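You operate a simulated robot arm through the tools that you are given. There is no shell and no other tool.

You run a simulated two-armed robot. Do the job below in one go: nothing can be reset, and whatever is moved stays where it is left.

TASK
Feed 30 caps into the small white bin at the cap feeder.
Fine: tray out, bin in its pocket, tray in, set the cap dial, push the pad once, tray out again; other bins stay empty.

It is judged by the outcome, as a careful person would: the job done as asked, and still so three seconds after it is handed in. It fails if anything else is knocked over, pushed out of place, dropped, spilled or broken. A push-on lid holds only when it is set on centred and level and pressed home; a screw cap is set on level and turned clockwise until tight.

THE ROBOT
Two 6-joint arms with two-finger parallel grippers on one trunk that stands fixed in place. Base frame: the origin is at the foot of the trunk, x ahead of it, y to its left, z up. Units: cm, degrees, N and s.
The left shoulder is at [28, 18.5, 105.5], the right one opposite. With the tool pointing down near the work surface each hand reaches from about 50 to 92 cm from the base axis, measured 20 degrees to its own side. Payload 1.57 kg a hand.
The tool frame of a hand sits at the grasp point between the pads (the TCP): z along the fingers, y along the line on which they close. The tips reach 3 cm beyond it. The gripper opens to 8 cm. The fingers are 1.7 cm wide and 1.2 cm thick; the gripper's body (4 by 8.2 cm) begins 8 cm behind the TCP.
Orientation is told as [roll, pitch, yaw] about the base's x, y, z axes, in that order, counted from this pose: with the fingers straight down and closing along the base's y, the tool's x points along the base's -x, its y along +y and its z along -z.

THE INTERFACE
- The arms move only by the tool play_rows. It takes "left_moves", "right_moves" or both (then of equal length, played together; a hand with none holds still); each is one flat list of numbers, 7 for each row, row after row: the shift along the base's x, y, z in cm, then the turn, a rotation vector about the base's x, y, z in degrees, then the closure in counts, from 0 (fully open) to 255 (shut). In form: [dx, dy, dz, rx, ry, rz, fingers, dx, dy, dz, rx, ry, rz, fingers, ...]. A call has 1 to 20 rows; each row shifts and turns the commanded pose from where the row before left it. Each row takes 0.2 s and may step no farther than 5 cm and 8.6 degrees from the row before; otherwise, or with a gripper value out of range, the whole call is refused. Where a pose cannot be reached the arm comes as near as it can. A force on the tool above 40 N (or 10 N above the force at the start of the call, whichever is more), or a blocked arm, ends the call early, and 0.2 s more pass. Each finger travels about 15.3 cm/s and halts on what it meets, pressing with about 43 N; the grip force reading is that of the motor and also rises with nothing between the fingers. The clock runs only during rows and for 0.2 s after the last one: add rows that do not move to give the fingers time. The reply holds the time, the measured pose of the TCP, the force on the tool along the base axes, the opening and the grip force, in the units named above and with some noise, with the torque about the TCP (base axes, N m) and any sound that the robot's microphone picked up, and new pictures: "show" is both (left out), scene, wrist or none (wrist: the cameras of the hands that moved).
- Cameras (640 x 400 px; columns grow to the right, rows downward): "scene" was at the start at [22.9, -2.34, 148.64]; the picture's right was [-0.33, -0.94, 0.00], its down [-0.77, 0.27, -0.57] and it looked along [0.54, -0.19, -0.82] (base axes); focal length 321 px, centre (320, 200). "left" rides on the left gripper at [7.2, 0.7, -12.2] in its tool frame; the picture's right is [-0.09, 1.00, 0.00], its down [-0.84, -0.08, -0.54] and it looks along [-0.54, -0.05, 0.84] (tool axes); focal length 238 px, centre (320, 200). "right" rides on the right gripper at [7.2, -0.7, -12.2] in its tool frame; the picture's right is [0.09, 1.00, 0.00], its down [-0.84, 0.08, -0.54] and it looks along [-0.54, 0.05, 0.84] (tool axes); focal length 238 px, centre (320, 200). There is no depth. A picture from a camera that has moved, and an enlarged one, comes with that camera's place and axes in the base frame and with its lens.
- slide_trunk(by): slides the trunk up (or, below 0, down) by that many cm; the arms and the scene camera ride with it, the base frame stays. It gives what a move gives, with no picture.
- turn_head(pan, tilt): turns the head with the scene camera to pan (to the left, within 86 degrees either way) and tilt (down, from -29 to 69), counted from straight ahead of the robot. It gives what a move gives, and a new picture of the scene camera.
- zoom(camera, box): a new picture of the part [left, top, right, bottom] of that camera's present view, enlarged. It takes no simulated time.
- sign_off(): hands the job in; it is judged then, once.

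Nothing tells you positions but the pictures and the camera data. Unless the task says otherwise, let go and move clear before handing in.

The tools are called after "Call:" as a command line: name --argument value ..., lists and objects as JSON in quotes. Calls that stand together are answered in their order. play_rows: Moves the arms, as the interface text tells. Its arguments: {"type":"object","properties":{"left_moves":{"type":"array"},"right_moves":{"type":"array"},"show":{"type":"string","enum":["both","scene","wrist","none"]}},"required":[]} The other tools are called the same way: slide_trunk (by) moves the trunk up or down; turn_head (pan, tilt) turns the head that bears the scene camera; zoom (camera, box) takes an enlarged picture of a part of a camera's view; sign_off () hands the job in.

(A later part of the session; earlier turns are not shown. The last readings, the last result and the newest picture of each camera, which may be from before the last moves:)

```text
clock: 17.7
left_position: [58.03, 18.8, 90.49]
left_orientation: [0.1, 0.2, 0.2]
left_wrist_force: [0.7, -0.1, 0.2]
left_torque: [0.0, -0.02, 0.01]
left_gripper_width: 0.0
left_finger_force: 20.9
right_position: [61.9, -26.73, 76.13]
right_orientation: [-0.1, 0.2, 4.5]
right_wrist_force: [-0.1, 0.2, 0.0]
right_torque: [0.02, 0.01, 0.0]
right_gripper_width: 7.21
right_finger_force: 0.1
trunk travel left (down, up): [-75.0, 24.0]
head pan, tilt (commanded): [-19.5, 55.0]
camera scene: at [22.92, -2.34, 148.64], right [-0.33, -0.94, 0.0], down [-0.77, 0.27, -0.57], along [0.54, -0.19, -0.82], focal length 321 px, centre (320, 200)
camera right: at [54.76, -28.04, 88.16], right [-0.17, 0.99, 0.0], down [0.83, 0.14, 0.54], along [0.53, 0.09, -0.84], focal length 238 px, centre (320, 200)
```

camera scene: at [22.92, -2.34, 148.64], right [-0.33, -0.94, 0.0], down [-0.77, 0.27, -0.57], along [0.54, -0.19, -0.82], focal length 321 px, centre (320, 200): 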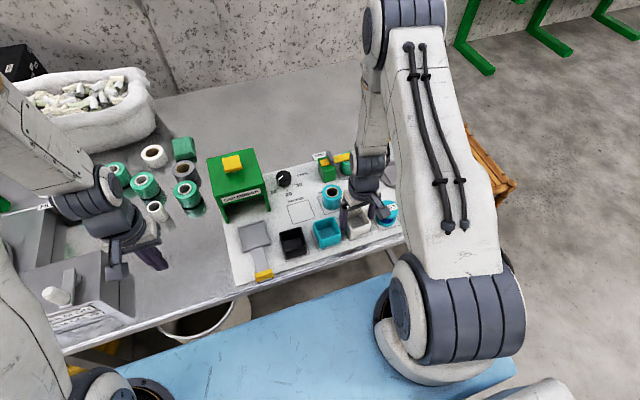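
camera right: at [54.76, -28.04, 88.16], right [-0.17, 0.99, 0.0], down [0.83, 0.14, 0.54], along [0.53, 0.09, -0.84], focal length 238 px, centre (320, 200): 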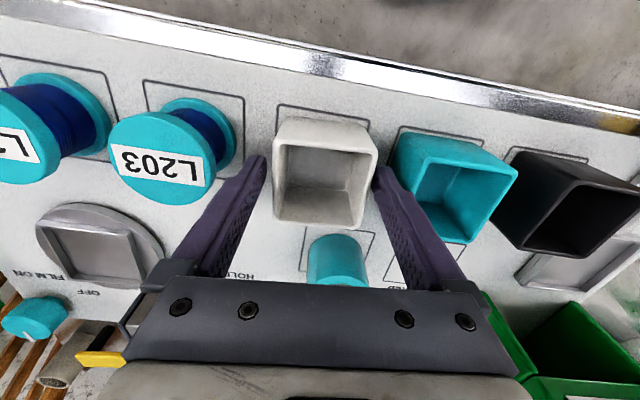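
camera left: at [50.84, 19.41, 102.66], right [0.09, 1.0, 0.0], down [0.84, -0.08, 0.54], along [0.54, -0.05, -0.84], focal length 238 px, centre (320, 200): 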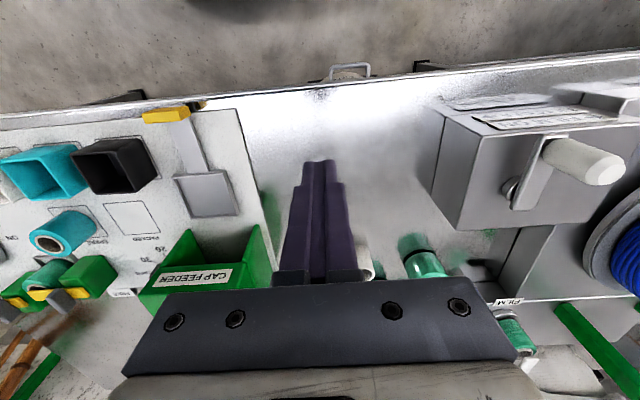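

The fingers straddle the white bin evenly. I'll close them on it.

Call:
play_rows --right_moves '[0, 0, 0, 0, 0, 0, 60, 0, 0, 0, 0, 0, 0, 100, 0, 0, 0, 0, 0, 0, 100]' --show "wrist"

```text
clock: 18.5
left_position: [57.95, 18.77, 90.51]
left_orientation: [0.1, 0.2, 0.2]
left_wrist_force: [0.3, 0.0, -0.2]
left_torque: [-0.02, -0.05, -0.01]
left_gripper_width: 0.02
left_finger_force: 21.7
right_position: [61.96, -26.86, 76.09]
right_orientation: [-0.1, -0.1, 4.4]
right_wrist_force: [-0.5, 0.3, -0.3]
right_torque: [0.01, 0.01, 0.01]
right_gripper_width: 5.88
right_finger_force: 43.0
trunk travel left (down, up): [-75.0, 24.0]
head pan, tilt (commanded): [-19.5, 55.0]
camera right: at [54.75, -28.04, 88.2], right [-0.17, 0.99, 0.0], down [0.83, 0.14, 0.54], along [0.53, 0.09, -0.84], focal length 238 px, centre (320, 200)
```

right: 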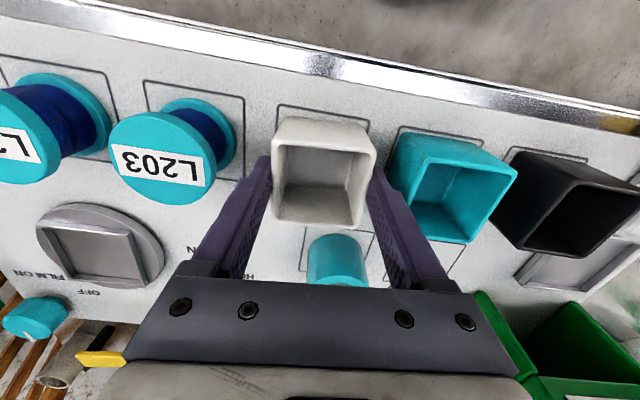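

The bin is held (5.9 cm wide). I'll lift it straight up, carry it over to above the tray pocket and straighten the yaw.

Call:
play_rows --right_moves '[0, 0, 2, 0, 0, 0, 100, 0, 0, 4, 0, 0, 0, 100, 0, 0, 4, 0, 0, 0, 100, 1.1, 4.5, 0, 0, 0, -0.75, 100, 1.1, 4.5, 0, 0, 0, -0.75, 100, 1.1, 4.5, 0, 0, 0, -0.75, 100, 1.1, 4.5, 0, 0, 0, -0.75, 100, 1.1, 4.5, 0, 0, 0, -0.75, 100, 1.2, 4.7, 0, 0, 0, -0.75, 100, 0, 0, 0, 0, 0, 0, 100]' --show "both"

```text
clock: 20.7
left_position: [58.14, 18.85, 90.42]
left_orientation: [0.1, 0.2, 0.2]
left_wrist_force: [-0.2, 0.3, -0.1]
left_torque: [-0.02, 0.01, -0.02]
left_gripper_width: 0.01
left_finger_force: 21.3
right_position: [68.79, 0.71, 85.82]
right_orientation: [0.1, 0.0, -0.1]
right_wrist_force: [-0.2, 0.3, -1.0]
right_torque: [0.05, 0.02, 0.02]
right_gripper_width: 5.87
right_finger_force: 42.9
trunk travel left (down, up): [-75.0, 24.0]
head pan, tilt (commanded): [-19.5, 55.0]
camera scene: at [22.91, -2.31, 148.64], right [-0.33, -0.94, 0.0], down [-0.77, 0.27, -0.57], along [0.54, -0.19, -0.82], focal length 321 px, centre (320, 200)
camera right: at [61.57, -0.06, 97.96], right [-0.09, 1.0, 0.0], down [0.84, 0.08, 0.54], along [0.54, 0.05, -0.84], focal length 238 px, centre (320, 200)
```

scene: 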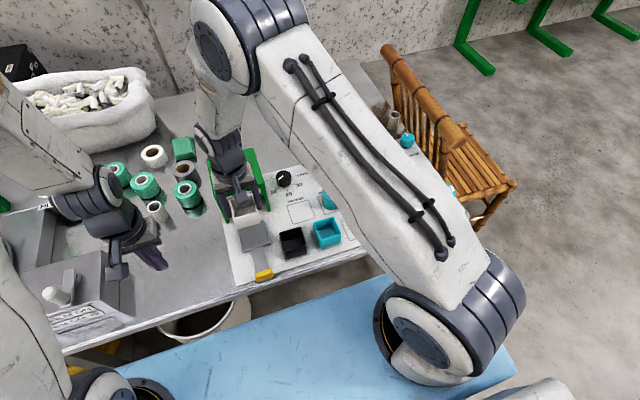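
right: 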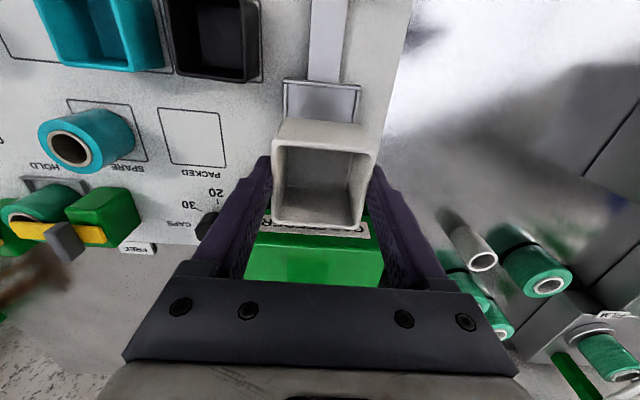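

Call:
zoom --camera "right" --box '[250, 60, 400, 240]'

Call:
zoom --camera "scene" --box '[210, 170, 290, 280]'

Call:
zoom --camera "left" --box '[100, 80, 320, 240]'

```text
2.22 times, centred on (325, 150) of right
camera zoom: at [61.57, -0.06, 97.96], right [-0.09, 1.0, 0.0], down [0.84, 0.08, 0.54], along [0.54, 0.05, -0.84], focal length 530 px, centre (309, 311)
```

zoom: 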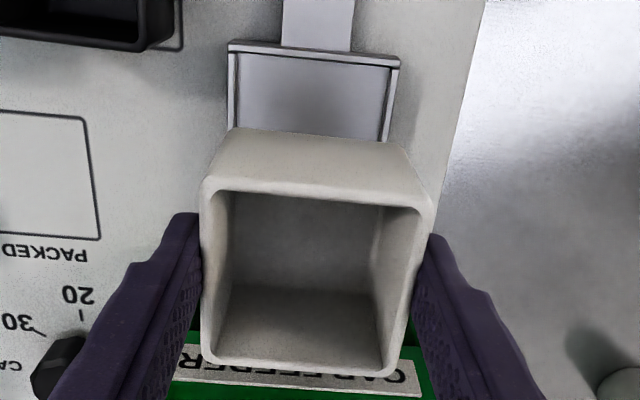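

```text
3.64 times, centred on (250, 225) of scene
camera zoom: at [22.91, -2.31, 148.64], right [-0.33, -0.94, 0.0], down [-0.77, 0.27, -0.57], along [0.54, -0.19, -0.82], focal length 1169 px, centre (574, 109)
```

zoom: 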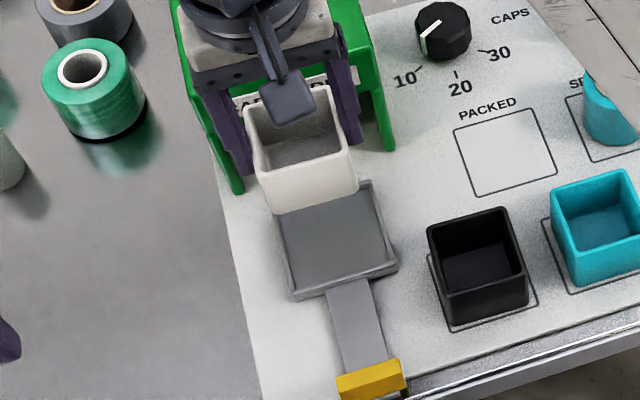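

```text
2.50 times, centred on (210, 160) of left
camera zoom: at [50.85, 19.4, 102.64], right [0.09, 1.0, 0.0], down [0.84, -0.08, 0.54], along [0.54, -0.05, -0.84], focal length 596 px, centre (595, 300)
```

zoom: 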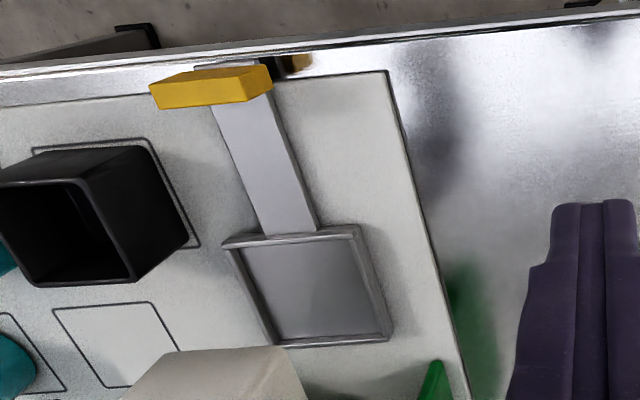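

The bin hangs level over the pocket. By my measurement it should shift about −0.4 in x and −0.15 in y to be centred, so I'll do that, lower to just above the pocket walls and check.

Call:
play_rows --right_moves '[-0.38, -0.15, 0, 0, 0, 0, 100, 0, 0, -3, 0, 0, 0, 100, 0, 0, -3, 0, 0, 0, 100, 0, 0, -1, 0, 0, 0, 100, 0, 0, 0, 0, 0, 0, 100]' --show "both"

Call:
zoom --camera "scene" --box '[220, 190, 300, 260]'

Call:
zoom --camera "left" --box '[130, 110, 270, 230]'

Call:
zoom --camera "right" --box '[260, 80, 390, 240]'

```text
clock: 21.9
left_position: [58.01, 18.85, 90.58]
left_orientation: [0.1, 0.3, 0.2]
left_wrist_force: [-0.3, 0.6, 0.3]
left_torque: [0.0, 0.0, 0.0]
left_gripper_width: 0.0
left_finger_force: 21.5
right_position: [68.32, 0.27, 79.21]
right_orientation: [0.0, 0.1, -0.1]
right_wrist_force: [-1.0, 1.1, 0.3]
right_torque: [0.0, 0.05, 0.0]
right_gripper_width: 5.9
right_finger_force: 42.4
trunk travel left (down, up): [-75.0, 24.0]
head pan, tilt (commanded): [-19.5, 55.0]
camera scene: at [22.91, -2.33, 148.64], right [-0.33, -0.94, 0.0], down [-0.77, 0.27, -0.57], along [0.54, -0.19, -0.82], focal length 321 px, centre (320, 200)
camera right: at [61.02, -0.42, 91.28], right [-0.09, 1.0, 0.0], down [0.84, 0.08, 0.54], along [0.54, 0.05, -0.84], focal length 238 px, centre (320, 200)
```

scene: 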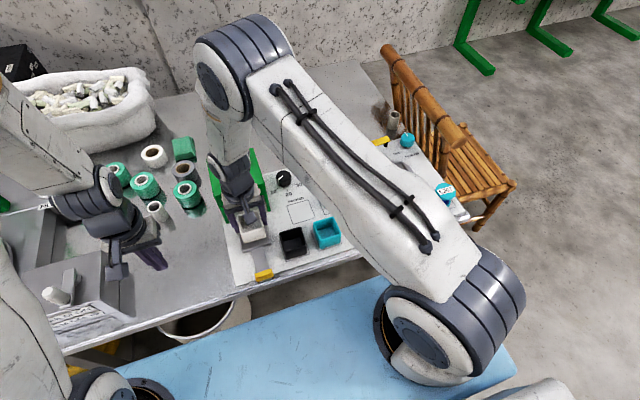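
right: 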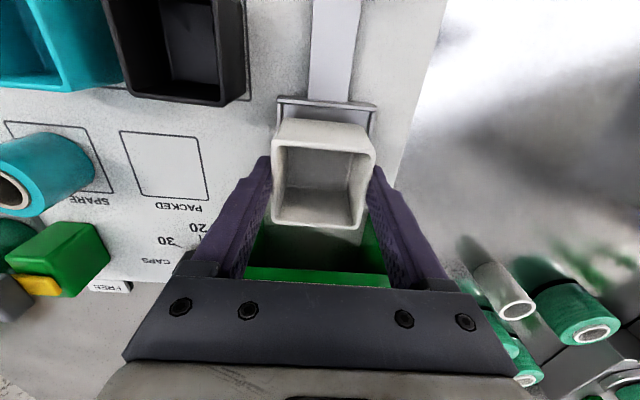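

```text
5.71 times, centred on (260, 225) of scene
camera zoom: at [22.91, -2.33, 148.64], right [-0.33, -0.94, 0.0], down [-0.77, 0.27, -0.57], along [0.54, -0.19, -0.82], focal length 1837 px, centre (663, 57)
```

zoom: 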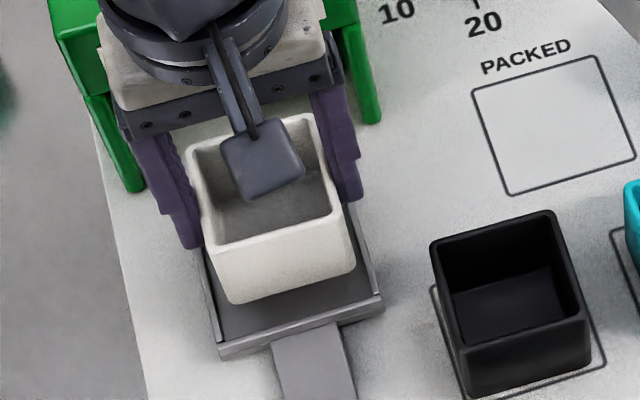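

```text
3.33 times, centred on (200, 170) of left
camera zoom: at [50.85, 19.38, 102.64], right [0.09, 1.0, 0.0], down [0.84, -0.08, 0.54], along [0.54, -0.05, -0.84], focal length 794 px, centre (720, 300)
```

zoom: 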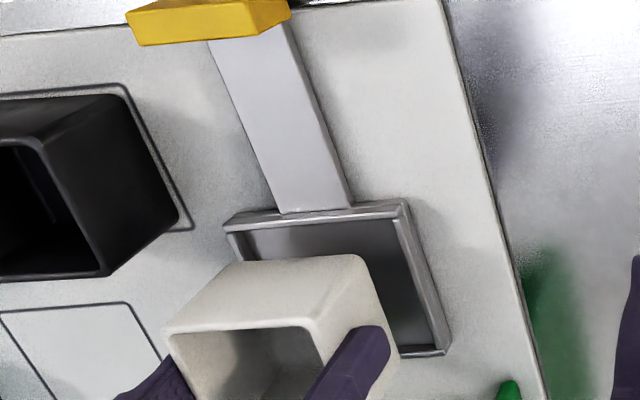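

```text
2.50 times, centred on (325, 160) of right
camera zoom: at [61.02, -0.42, 91.28], right [-0.09, 1.0, 0.0], down [0.84, 0.08, 0.54], along [0.54, 0.05, -0.84], focal length 596 px, centre (308, 300)
```

zoom: 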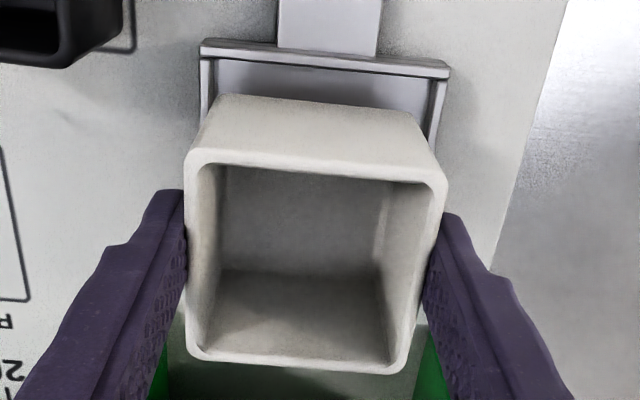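

The bin is centred in y and within about 0.15 cm in x, still above the walls. I'll nudge it −0.15 in x and lower gently until it rests on the pocket floor.

Call:
play_rows --right_moves '[-0.15, 0.05, -0.5, 0, 0, 0, 100, 0, 0, -0.7, 0, 0, 0, 100, 0, 0, -0.5, 0, 0, 0, 100, 0, 0, -0.4, 0, 0, 0, 100, 0, 0, 0, 0, 0, 0, 100]' --show "wrist"

Call:
zoom --camera "scene" --box '[220, 190, 300, 260]'

Call:
zoom --camera "left" --box '[130, 110, 270, 230]'

```text
clock: 23.1
left_position: [58.03, 18.63, 90.64]
left_orientation: [0.1, 0.3, 0.2]
left_wrist_force: [0.1, -0.9, 0.1]
left_torque: [-0.04, 0.0, 0.01]
left_gripper_width: 0.01
left_finger_force: 21.5
right_position: [67.97, 0.44, 77.07]
right_orientation: [-0.1, 0.0, -0.1]
right_wrist_force: [-0.1, 1.0, -0.7]
right_torque: [0.01, 0.01, 0.04]
right_gripper_width: 5.9
right_finger_force: 42.5
trunk travel left (down, up): [-75.0, 24.0]
head pan, tilt (commanded): [-19.5, 55.0]
camera right: at [60.74, -0.27, 89.13], right [-0.09, 1.0, 0.0], down [0.84, 0.08, 0.54], along [0.54, 0.05, -0.84], focal length 238 px, centre (320, 200)
```

right: 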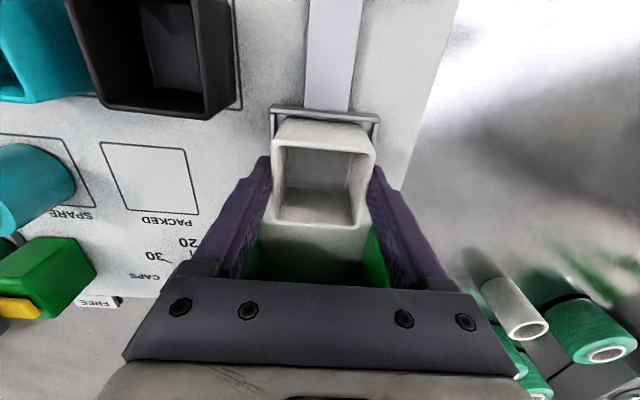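

```text
5.71 times, centred on (260, 225) of scene
camera zoom: at [22.9, -2.33, 148.64], right [-0.33, -0.94, 0.0], down [-0.77, 0.27, -0.57], along [0.54, -0.19, -0.82], focal length 1837 px, centre (663, 57)
```

zoom: 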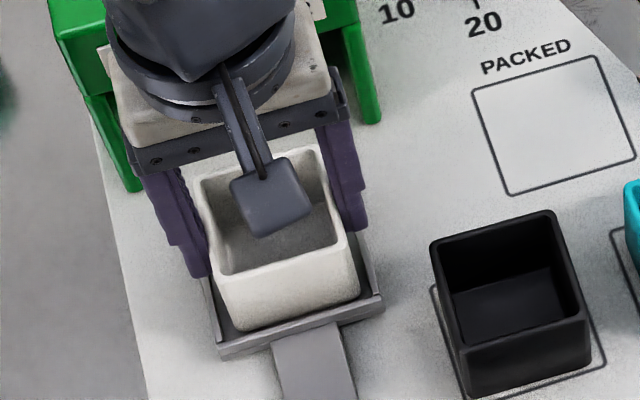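

```text
3.33 times, centred on (200, 170) of left
camera zoom: at [50.85, 19.38, 102.64], right [0.09, 1.0, 0.0], down [0.84, -0.08, 0.54], along [0.54, -0.05, -0.84], focal length 794 px, centre (720, 300)
```

zoom: 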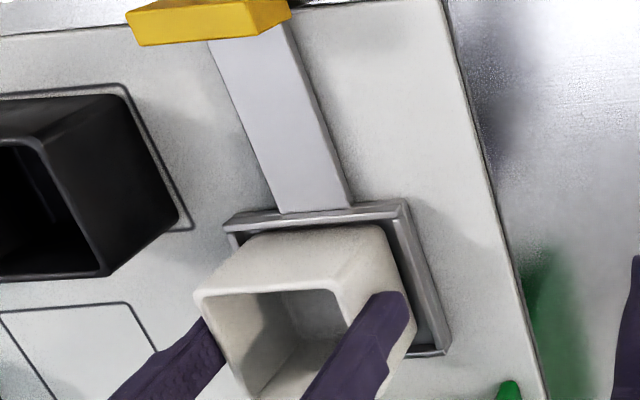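

Call:
zoom --camera "right" --box '[260, 90, 390, 170]'

Call:
play_rows --right_moves '[0, 0, -0.25, 0, 0, 0, 100, 0, 0, -0.2, 0, 0, 0, 100, 0, 0, 0, 0, 0, 0, 100]' --show "wrist"

```text
4.92 times, centred on (325, 130) of right
camera zoom: at [60.74, -0.27, 89.13], right [-0.09, 1.0, 0.0], down [0.84, 0.08, 0.54], along [0.54, 0.05, -0.84], focal length 1173 px, centre (295, 545)
```

zoom: 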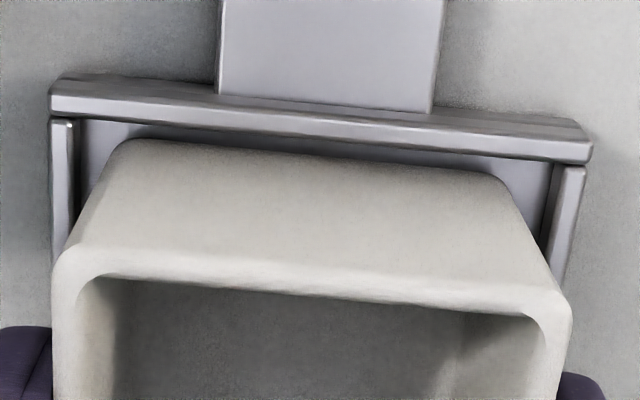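

```text
clock: 23.9
left_position: [58.0, 18.9, 90.66]
left_orientation: [0.1, 0.3, 0.2]
left_wrist_force: [-0.1, 0.0, -1.0]
left_torque: [0.0, 0.03, 0.01]
left_gripper_width: 0.03
left_finger_force: 21.3
right_position: [68.14, 0.44, 76.74]
right_orientation: [0.2, -0.2, -0.1]
right_wrist_force: [0.2, -1.6, 31.1]
right_torque: [-0.18, 0.14, -0.07]
right_gripper_width: 5.91
right_finger_force: 43.4
trunk travel left (down, up): [-75.0, 24.0]
head pan, tilt (commanded): [-19.5, 55.0]
camera right: at [60.82, -0.29, 88.87], right [-0.09, 1.0, 0.0], down [0.83, 0.07, 0.55], along [0.54, 0.05, -0.84], focal length 238 px, centre (320, 200)
```

right: 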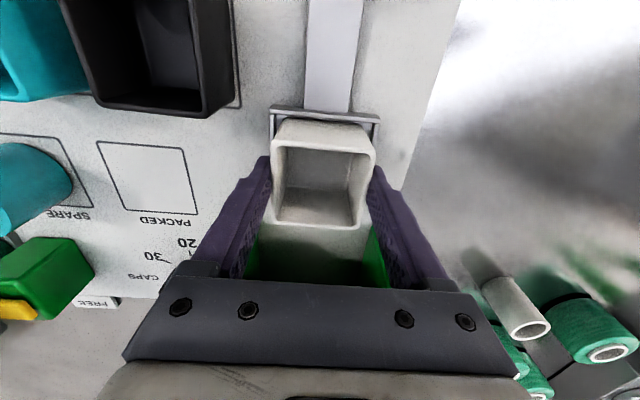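

The bin met the pocket floor (31 N, bottom at about 71.45). I'll ease the pressure, open the fingers, lift straight up and back away.

Call:
play_rows --right_moves '[0, 0, 0.2, 0, 0, 0, 100, 0, 0, 0, 0, 0, 0, 60, 0, 0, 0, 0, 0, 0, 20, 0, 0, 0, 0, 0, 0, 20, 0, 0, 3, 0, 0, 0, 20, 0, 0, 4, 0, 0, 0, 20, 0, 0, 4, 0, 0, 0, 20]' --show "both"

Call:
zoom --camera "right" --box '[240, 60, 400, 220]'

Call:
zoom --camera "left" --box '[130, 110, 270, 230]'

```text
clock: 25.5
left_position: [58.06, 18.78, 90.61]
left_orientation: [0.0, 0.1, 0.3]
left_wrist_force: [0.3, -1.0, 0.2]
left_torque: [0.0, -0.01, -0.01]
left_gripper_width: 0.03
left_finger_force: 20.8
right_position: [68.14, 0.5, 87.58]
right_orientation: [0.0, 0.0, -0.1]
right_wrist_force: [0.4, 0.0, 0.3]
right_torque: [-0.01, 0.0, 0.0]
right_gripper_width: 7.38
right_finger_force: 0.1
trunk travel left (down, up): [-75.0, 24.0]
head pan, tilt (commanded): [-19.5, 55.0]
camera scene: at [22.91, -2.33, 148.63], right [-0.33, -0.94, 0.0], down [-0.77, 0.27, -0.57], along [0.54, -0.19, -0.82], focal length 321 px, centre (320, 200)
camera right: at [60.97, -0.18, 99.81], right [-0.09, 1.0, 0.0], down [0.84, 0.08, 0.54], along [0.54, 0.05, -0.84], focal length 238 px, centre (320, 200)
```

scene: 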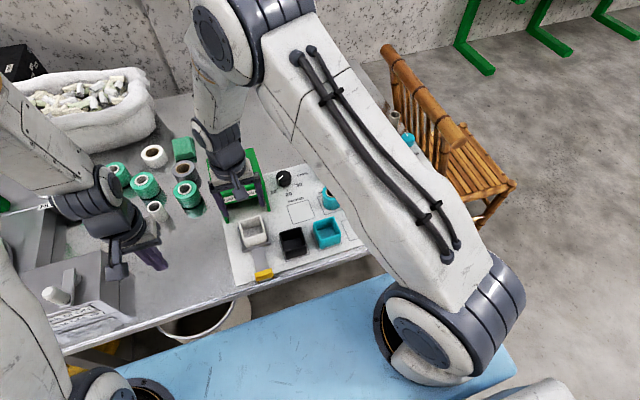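
right: 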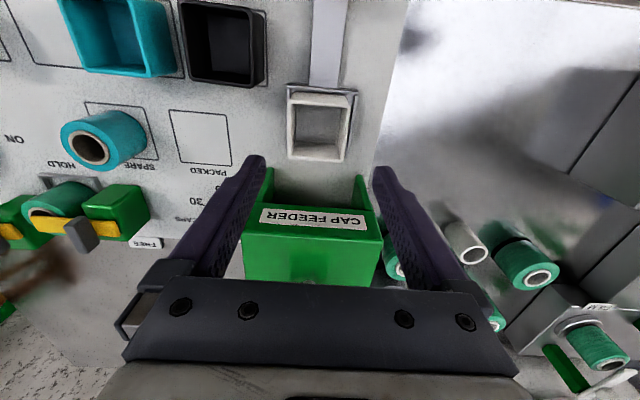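

```text
2.50 times, centred on (320, 140) of right
camera zoom: at [60.97, -0.18, 99.81], right [-0.09, 1.0, 0.0], down [0.84, 0.08, 0.54], along [0.54, 0.05, -0.84], focal length 596 px, centre (320, 350)
```

zoom: 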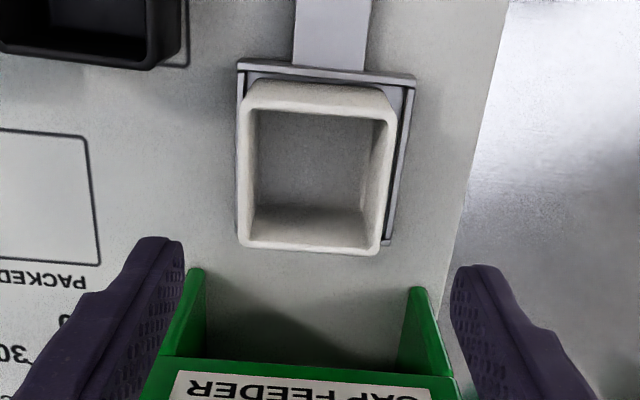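

```text
3.33 times, centred on (200, 170) of left
camera zoom: at [50.85, 19.38, 102.64], right [0.09, 1.0, 0.0], down [0.84, -0.08, 0.54], along [0.54, -0.05, -0.84], focal length 794 px, centre (720, 300)
```

zoom: 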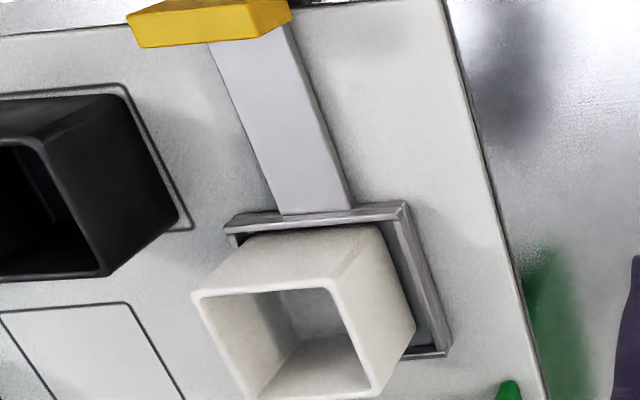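

The white bin sits squarely down in the pocket. I'll move the right hand away toward the dial side, then bring the left hand in front of the tray bar to push it in.

Call:
play_rows --right_moves '[0, -3, 2.5, 0, 0, 0, 20, 0.3, -4.5, 1.5, 0, 0, 0, 20, 0.3, -4.7, 1, 0, 0, 0, 20, 0.3, -4.7, 0, 0, 0, 0, 20, 0, 0, 0, 0, 0, 0, 20, 0, 0, 0, 0, 0, 0, 20, 0, 0, 0, 0, 0, 0, 20]' --left_moves '[0, 0, 0, 0, 0, 0, 255, 0, 0, 0, 0, 0, 0, 255, -1.0, -4.5, 0, 0, 0, 0, 255, -1.1, -4.6, 0, 0, 0, 0, 255, -1.1, -4.6, 0, 0, 0, 0, 255, -1.1, -4.6, 0, 0, 0, 0, 255, 0, 0, 0, 0, 0, 0, 255]' --show "both"

```text
clock: 27.1
left_position: [53.88, 0.23, 90.69]
left_orientation: [0.1, 0.2, 0.2]
left_wrist_force: [0.0, -0.4, 0.1]
left_torque: [0.01, -0.03, -0.01]
left_gripper_width: 0.02
left_finger_force: 21.6
right_position: [69.03, -16.4, 92.56]
right_orientation: [0.0, 0.1, 0.0]
right_wrist_force: [0.5, 0.1, 0.8]
right_torque: [-0.01, -0.01, 0.02]
right_gripper_width: 7.38
right_finger_force: 0.2
trunk travel left (down, up): [-75.0, 24.0]
head pan, tilt (commanded): [-19.5, 55.0]
camera scene: at [22.89, -2.36, 148.64], right [-0.33, -0.94, 0.0], down [-0.77, 0.27, -0.57], along [0.54, -0.19, -0.82], focal length 321 px, centre (320, 200)
camera right: at [61.78, -17.13, 104.72], right [-0.09, 1.0, 0.0], down [0.84, 0.08, 0.54], along [0.54, 0.05, -0.84], focal length 238 px, centre (320, 200)
camera left: at [46.8, 0.77, 102.73], right [0.09, 1.0, 0.0], down [0.84, -0.08, 0.54], along [0.54, -0.05, -0.84], focal length 238 px, centre (320, 200)
```

scene: 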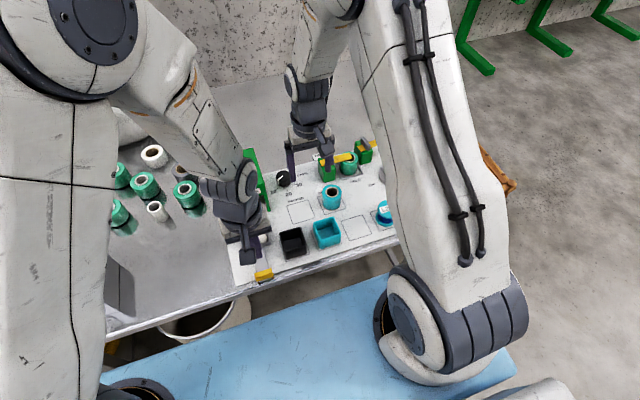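
right: 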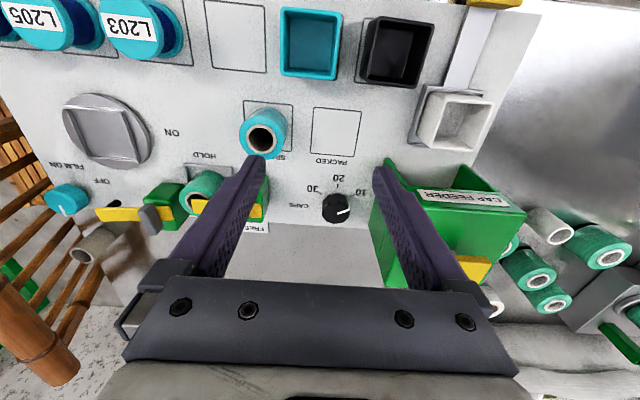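
left: 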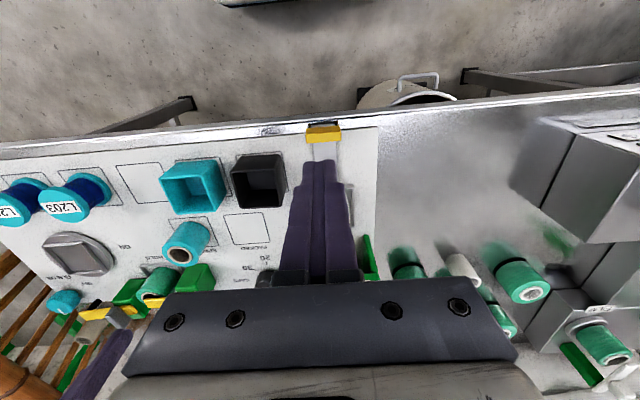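

Call:
zoom --camera "left" --box '[290, 110, 360, 170]'

Call:
zoom --camera "right" --box '[280, 150, 400, 240]'

```text
6.67 times, centred on (325, 140) of left
camera zoom: at [46.8, 0.77, 102.73], right [0.09, 1.0, 0.0], down [0.84, -0.08, 0.54], along [0.54, -0.05, -0.84], focal length 1589 px, centre (287, 600)
```

zoom: 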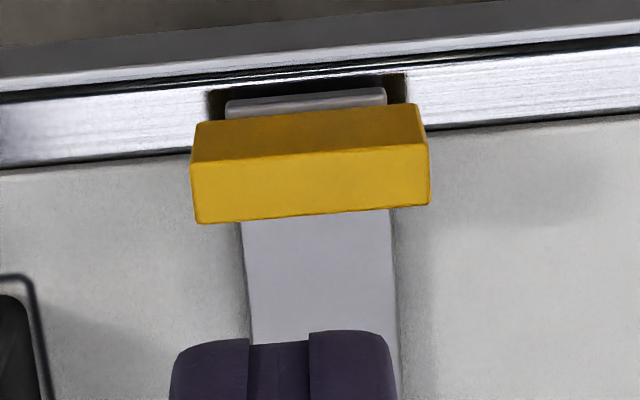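

```text
4.44 times, centred on (340, 195) of right
camera zoom: at [61.78, -17.13, 104.72], right [-0.09, 1.0, 0.0], down [0.84, 0.08, 0.54], along [0.54, 0.05, -0.84], focal length 1059 px, centre (231, 222)
```

zoom: 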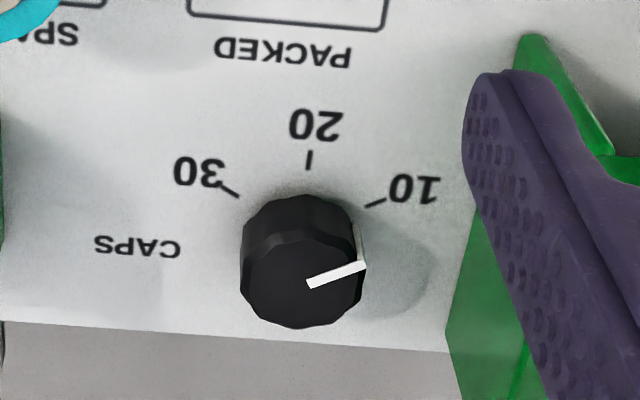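

The bar's near face is at x≈55.6 and the dial pointer sits at 10. I'll lower the closed left fingers in front of the bar, then push the tray in steadily.

Call:
play_rows --left_moves '[0, 0.2, -3.9, 0, 0, 0, 255, 0, 0, -3.9, 0, 0, 0, 255, 0, 0, -3.9, 0, 0, 0, 255, 0, 0, -3.7, 0, 0, 0, 255, 0, 0, 0, 0, 0, 0, 255]' --show "wrist"

```text
clock: 28.3
left_position: [53.8, 0.57, 75.54]
left_orientation: [0.1, 0.2, 0.3]
left_wrist_force: [0.5, 0.5, 0.8]
left_torque: [-0.01, 0.04, -0.02]
left_gripper_width: 0.01
left_finger_force: 21.2
right_position: [69.13, -16.41, 92.59]
right_orientation: [0.0, -0.1, -0.1]
right_wrist_force: [-0.1, 1.1, -1.1]
right_torque: [-0.02, 0.01, 0.0]
right_gripper_width: 7.4
right_finger_force: 0.0
trunk travel left (down, up): [-75.0, 24.0]
head pan, tilt (commanded): [-19.5, 55.0]
camera left: at [46.69, 1.15, 87.7], right [0.09, 1.0, 0.0], down [0.84, -0.08, 0.54], along [0.54, -0.05, -0.84], focal length 238 px, centre (320, 200)
```

left: 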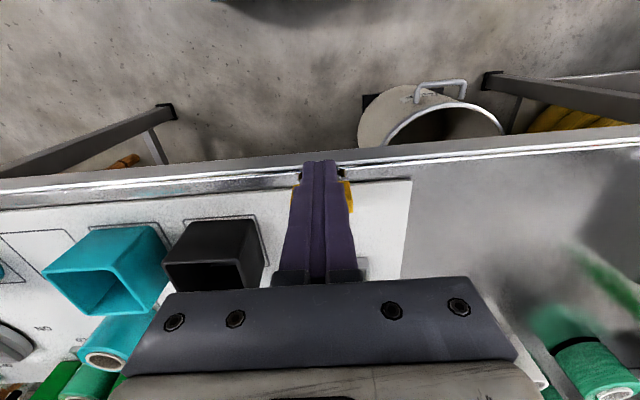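

Call:
play_rows --left_moves '[0.5, 0, 0, 0, 0, 0, 255, 0.6, 0, 0, 0, 0, 0, 255, 0.8, 0, 0, 0, 0, 0, 255, 0.9, 0, 0, 0, 0, 0, 255, 0.9, 0, 0, 0, 0, 0, 255, 0.9, 0, 0, 0, 0, 0, 255, 0.9, 0, 0, 0, 0, 0, 255]' --show "both"

Call:
zoom --camera "right" --box '[380, 40, 560, 260]'

```text
clock: 29.9
left_position: [59.41, 0.76, 75.13]
left_orientation: [0.1, 0.2, 0.2]
left_wrist_force: [-0.5, -0.7, -0.1]
left_torque: [0.0, 0.02, 0.01]
left_gripper_width: 0.0
left_finger_force: 21.1
right_position: [69.09, -16.47, 92.58]
right_orientation: [0.0, 0.1, -0.1]
right_wrist_force: [-0.8, -0.1, 0.3]
right_torque: [-0.02, 0.0, 0.01]
right_gripper_width: 7.36
right_finger_force: 0.1
trunk travel left (down, up): [-75.0, 24.0]
head pan, tilt (commanded): [-19.5, 55.0]
camera scene: at [22.9, -2.34, 148.64], right [-0.33, -0.94, 0.0], down [-0.77, 0.27, -0.57], along [0.54, -0.19, -0.82], focal length 321 px, centre (320, 200)
camera left: at [52.21, 1.28, 87.27], right [0.09, 1.0, 0.0], down [0.84, -0.08, 0.54], along [0.54, -0.05, -0.84], focal length 238 px, centre (320, 200)
```

scene: 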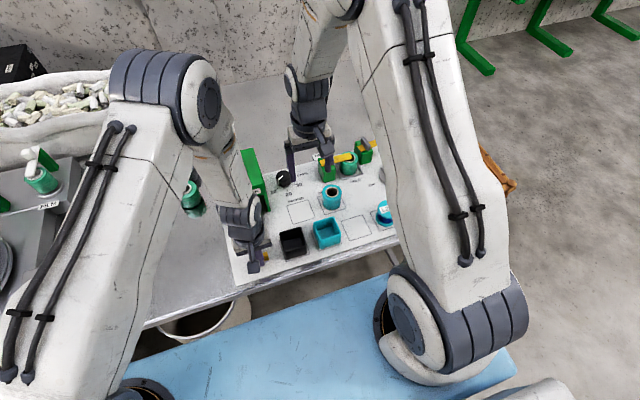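
left: 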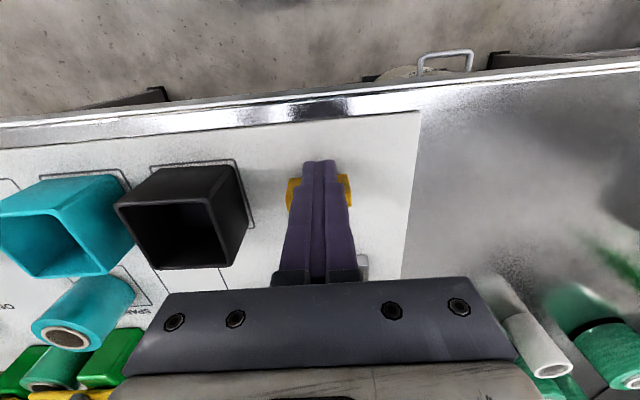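

```text
1.82 times, centred on (470, 150) of right
camera zoom: at [61.79, -17.11, 104.72], right [-0.09, 1.0, 0.0], down [0.84, 0.08, 0.54], along [0.54, 0.05, -0.84], focal length 433 px, centre (47, 291)
```

zoom: 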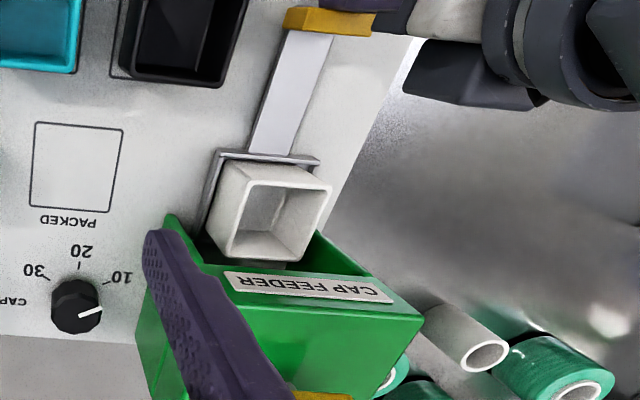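

Call:
play_rows --left_moves '[0.8, -0.2, 0.2, 0, 0, 0, 255, 0.9, 0, 0, 0, 0, 0, 255, 0.9, 0, 0, 0, 0, 0, 255, 0.9, 0, 0, 0, 0, 0, 255, 0.9, 0, 0, 0, 0, 0, 255, 0.9, 0, 0, 0, 0, 0, 255, 0.9, 0, 0, 0, 0, 0, 255]' --show "both"

Call:
zoom --camera "right" --box '[380, 40, 560, 260]'

```text
clock: 31.5
left_position: [65.61, 0.38, 75.4]
left_orientation: [0.2, 0.2, 0.2]
left_wrist_force: [-0.7, 0.0, -0.6]
left_torque: [-0.02, 0.0, 0.01]
left_gripper_width: 0.01
left_finger_force: 21.5
right_position: [69.1, -16.44, 92.65]
right_orientation: [0.0, 0.0, -0.1]
right_wrist_force: [0.5, -0.1, -0.4]
right_torque: [0.04, 0.01, -0.02]
right_gripper_width: 7.36
right_finger_force: 0.1
trunk travel left (down, up): [-75.0, 24.0]
head pan, tilt (commanded): [-19.5, 55.0]
camera scene: at [22.9, -2.34, 148.64], right [-0.33, -0.94, 0.0], down [-0.77, 0.27, -0.57], along [0.54, -0.19, -0.82], focal length 321 px, centre (320, 200)
camera left: at [58.46, 0.91, 87.53], right [0.09, 1.0, 0.0], down [0.84, -0.08, 0.54], along [0.54, -0.05, -0.84], focal length 238 px, centre (320, 200)
```

scene: 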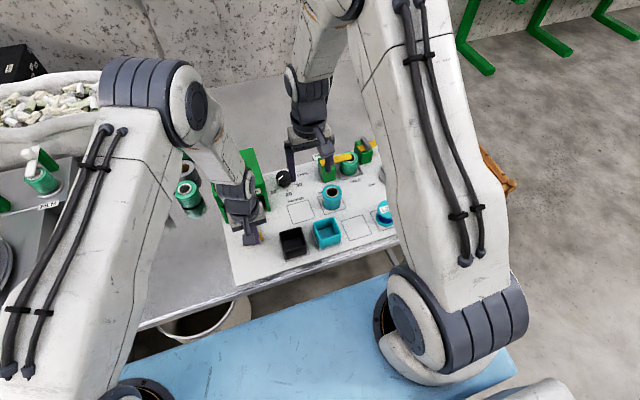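
left: 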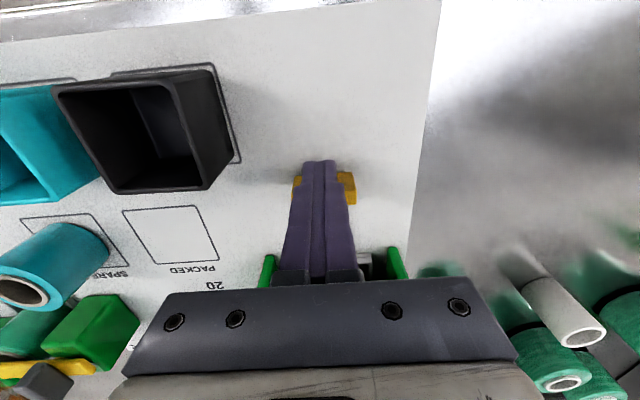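

```text
1.82 times, centred on (470, 150) of right
camera zoom: at [61.79, -17.11, 104.72], right [-0.09, 1.0, 0.0], down [0.84, 0.08, 0.54], along [0.54, 0.05, -0.84], focal length 433 px, centre (47, 291)
```

zoom: 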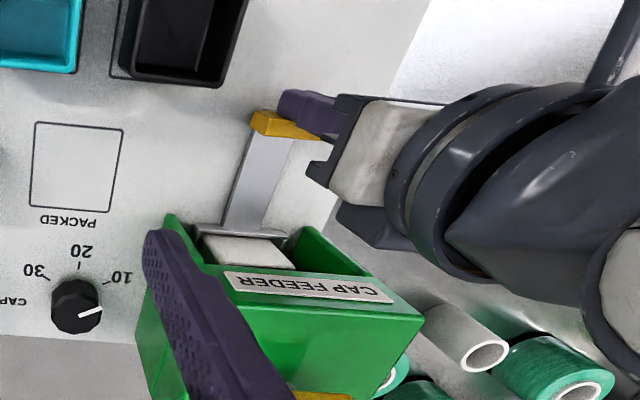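

Call:
play_rows --left_moves '[0.5, 0, 0, 0, 0, 0, 255, 0.4, 0, 0, 0, 0, 0, 255, 0.4, 0, 0, 0, 0, 0, 255, 0.25, 0, 0, 0, 0, 0, 255, 0.25, 0, 0, 0, 0, 0, 255, 0.25, 0, 0, 0, 0, 0, 255]' --show "wrist"

Call:
zoom --camera "right" --box '[380, 40, 560, 260]'

```text
clock: 32.9
left_position: [67.49, 0.41, 75.41]
left_orientation: [0.2, 0.3, 0.1]
left_wrist_force: [-4.3, 0.5, 0.6]
left_torque: [-0.04, 0.08, 0.01]
left_gripper_width: 0.0
left_finger_force: 21.3
right_position: [69.07, -16.5, 92.57]
right_orientation: [0.0, -0.1, 0.0]
right_wrist_force: [0.5, 0.2, 0.6]
right_torque: [-0.04, 0.01, 0.0]
right_gripper_width: 7.36
right_finger_force: 0.1
trunk travel left (down, up): [-75.0, 24.0]
head pan, tilt (commanded): [-19.5, 55.0]
camera left: at [60.45, 0.9, 87.61], right [0.09, 1.0, 0.0], down [0.84, -0.08, 0.54], along [0.54, -0.05, -0.84], focal length 238 px, centre (320, 200)
```

left: 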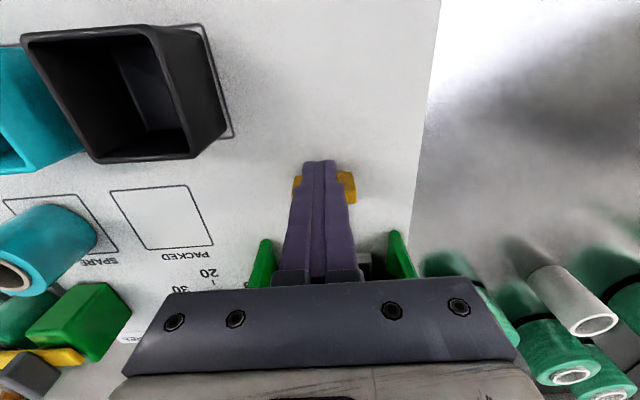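

```text
1.82 times, centred on (470, 150) of right
camera zoom: at [61.78, -17.11, 104.73], right [-0.09, 1.0, 0.0], down [0.84, 0.08, 0.54], along [0.54, 0.05, -0.84], focal length 433 px, centre (47, 291)
```

zoom: 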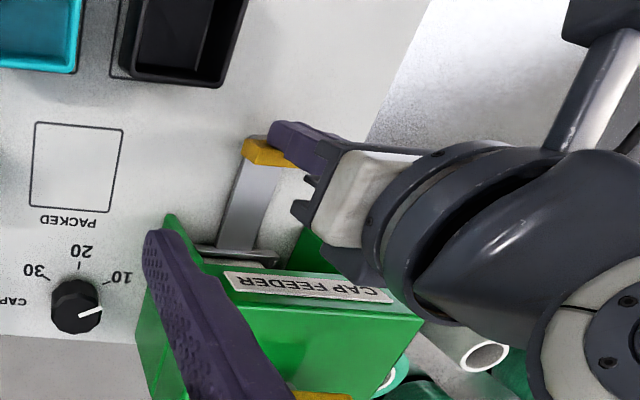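

Call:
play_rows --left_moves '[0.15, 0, 0, 0, 0, 0, 255, 0.1, 0, 0, 0, 0, 0, 255]' --show "none"

```text
clock: 33.5
left_position: [67.64, 0.35, 75.45]
left_orientation: [0.3, 0.4, 0.1]
left_wrist_force: [-17.1, -3.3, 4.4]
left_torque: [0.05, 0.16, -0.07]
left_gripper_width: 0.0
left_finger_force: 21.1
right_position: [69.09, -16.44, 92.5]
right_orientation: [0.0, 0.0, 0.0]
right_wrist_force: [-0.4, -0.8, 0.4]
right_torque: [0.03, 0.03, -0.06]
right_gripper_width: 7.37
right_finger_force: 0.0
trunk travel left (down, up): [-75.0, 24.0]
head pan, tilt (commanded): [-19.5, 55.0]
```

The tray is home against its inner stop (force rose to 17 N at the starting position). I'll withdraw the left hand up and to the left, and turn to the dial.

Call:
play_rows --left_moves '[-1, 0, 0, 0, 0, 0, 255, -1, 0, 1, 0, 0, 0, 255, -1, 0, 4, 0, 0, 0, 255, -1, 0, 4, 0, 0, 0, 255, -1, 0, 4, 0, 0, 0, 255, -1, 4.5, 1, 0, 0, 0, 255, -1, 4.5, 1, 0, 0, 0, 255, -1, 4.5, 0, 0, 0, 0, 255, 0, 4.5, 0, 0, 0, 0, 255, 0, 0, 0, 0, 0, 0, 255]' --show "both"

Call:
zoom --camera "right" --box '[380, 40, 560, 260]'

Call:
zoom --camera "right" --box '[290, 160, 390, 230]'

```text
clock: 35.7
left_position: [59.67, 18.29, 90.55]
left_orientation: [0.0, 0.2, 0.0]
left_wrist_force: [-0.1, 0.6, 1.2]
left_torque: [0.02, 0.01, 0.01]
left_gripper_width: 0.01
left_finger_force: 20.9
right_position: [69.09, -16.44, 92.58]
right_orientation: [0.0, -0.1, -0.1]
right_wrist_force: [0.3, 0.1, 0.4]
right_torque: [-0.01, 0.02, -0.02]
right_gripper_width: 7.39
right_finger_force: 0.0
trunk travel left (down, up): [-75.0, 24.0]
head pan, tilt (commanded): [-19.5, 55.0]
camera scene: at [22.9, -2.31, 148.64], right [-0.33, -0.94, 0.0], down [-0.77, 0.27, -0.57], along [0.54, -0.19, -0.82], focal length 321 px, centre (320, 200)
camera left: at [52.56, 18.85, 102.69], right [0.09, 1.0, 0.0], down [0.84, -0.08, 0.54], along [0.54, -0.05, -0.84], focal length 238 px, centre (320, 200)
```

scene: 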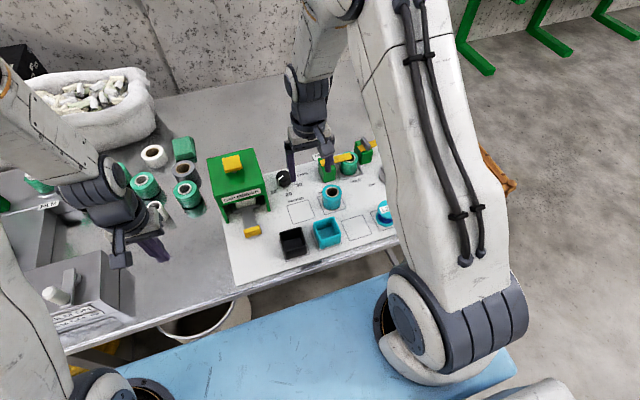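
left: 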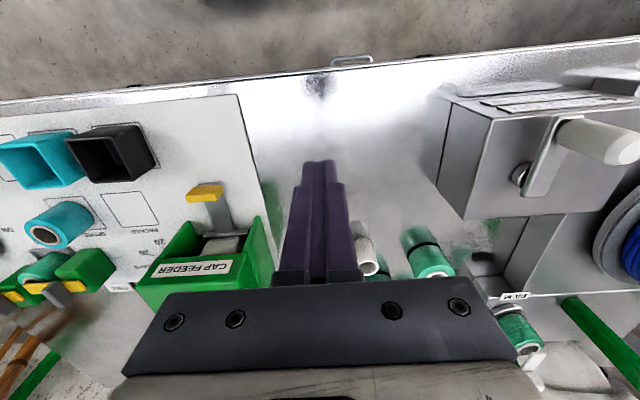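

```text
1.82 times, centred on (470, 150) of right
camera zoom: at [61.79, -17.09, 104.73], right [-0.09, 1.0, 0.0], down [0.84, 0.08, 0.54], along [0.54, 0.05, -0.84], focal length 433 px, centre (47, 291)
```

zoom: 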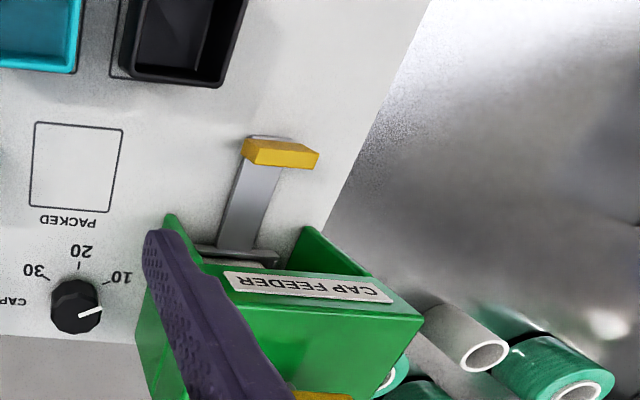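

```text
5.71 times, centred on (340, 195) of right
camera zoom: at [61.79, -17.09, 104.73], right [-0.09, 1.0, 0.0], down [0.84, 0.08, 0.54], along [0.54, 0.05, -0.84], focal length 1362 px, centre (206, 229)
```

zoom: 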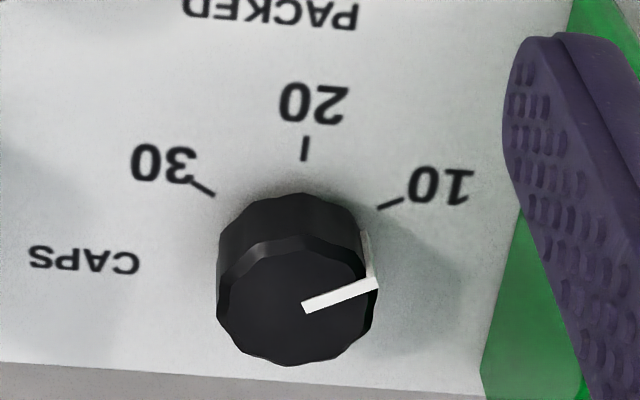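

The tray is in with the bin inside, and the dial centre works out at (83.8, −12.5) with its top near z 73.9; the pointer is at 10 and 30 needs about +120° about z. I'll bring the right hand above the dial, yawed −20° so there is room to turn.

Call:
play_rows --right_moves '[3.68, 0.98, -1.5, 0, 0, -5, 20, 3.68, 0.98, -1.5, 0, 0, -5, 20, 3.68, 0.98, -2.5, 0, 0, -5, 20, 3.68, 0.98, -2.8, 0, 0, -5, 20, 0, 0, 0, 0, 0, 0, 20]' --show "both"

Call:
zoom --camera "right" --box '[240, 80, 400, 240]'

```text
clock: 36.9
left_position: [59.64, 18.34, 90.56]
left_orientation: [0.1, 0.2, 0.1]
left_wrist_force: [0.6, -0.3, -0.3]
left_torque: [0.02, 0.0, -0.01]
left_gripper_width: 0.0
left_finger_force: 21.1
right_position: [83.58, -13.17, 84.55]
right_orientation: [0.0, 0.1, -20.1]
right_wrist_force: [-0.7, 0.2, -1.1]
right_torque: [-0.03, 0.0, 0.0]
right_gripper_width: 7.37
right_finger_force: 0.1
trunk travel left (down, up): [-75.0, 24.0]
head pan, tilt (commanded): [-19.5, 55.0]
camera scene: at [22.93, -2.34, 148.63], right [-0.33, -0.94, 0.0], down [-0.77, 0.27, -0.57], along [0.54, -0.19, -0.82], focal length 321 px, centre (320, 200)
camera right: at [76.64, -11.3, 96.64], right [0.26, 0.97, 0.0], down [0.81, -0.22, 0.54], along [0.52, -0.14, -0.84], focal length 238 px, centre (320, 200)
```

scene: 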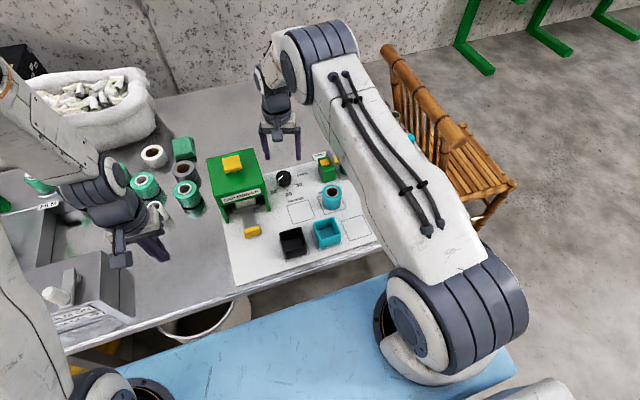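
right: 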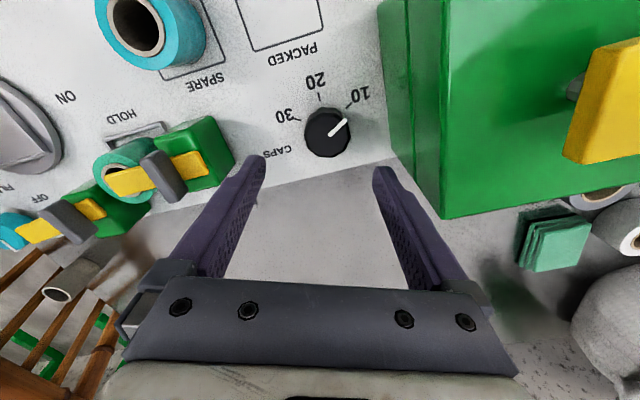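

```text
2.50 times, centred on (320, 160) of right
camera zoom: at [76.64, -11.3, 96.64], right [0.26, 0.97, 0.0], down [0.81, -0.22, 0.54], along [0.52, -0.14, -0.84], focal length 596 px, centre (320, 300)
```

zoom: 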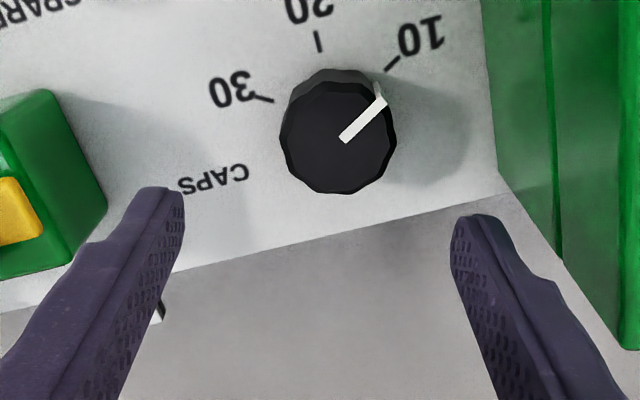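

Call:
play_rows --right_moves '[0.1, 0.3, -2, 0, 0, 0, 20, 0, 0, 0, 0, 0, 0, 20, 0, 0, 0, 0, 0, 0, 20]' --show "wrist"

Call:
zoom --camera "right" --box '[240, 80, 400, 240]'

```text
clock: 37.7
left_position: [59.76, 18.12, 90.5]
left_orientation: [0.2, 0.2, 0.2]
left_wrist_force: [0.5, -0.1, 0.7]
left_torque: [0.0, 0.02, 0.02]
left_gripper_width: 0.0
left_finger_force: 21.6
right_position: [83.83, -12.6, 82.4]
right_orientation: [0.1, 0.0, -20.1]
right_wrist_force: [-0.5, 1.0, 0.0]
right_torque: [0.01, 0.03, 0.04]
right_gripper_width: 7.38
right_finger_force: 0.2
trunk travel left (down, up): [-75.0, 24.0]
head pan, tilt (commanded): [-19.5, 55.0]
camera right: at [76.8, -10.85, 94.53], right [0.26, 0.97, 0.0], down [0.81, -0.21, 0.54], along [0.52, -0.14, -0.84], focal length 238 px, centre (320, 200)
```

right: 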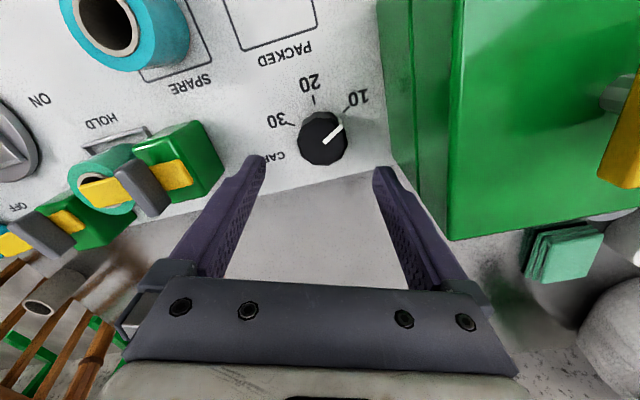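

```text
2.50 times, centred on (320, 160) of right
camera zoom: at [76.8, -10.85, 94.53], right [0.26, 0.97, 0.0], down [0.81, -0.21, 0.54], along [0.52, -0.14, -0.84], focal length 596 px, centre (320, 300)
```

zoom: 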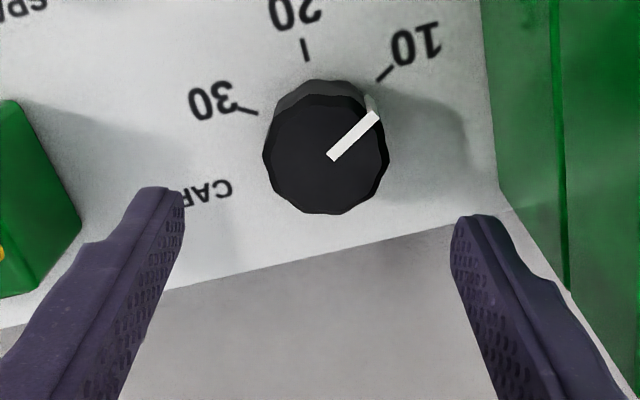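

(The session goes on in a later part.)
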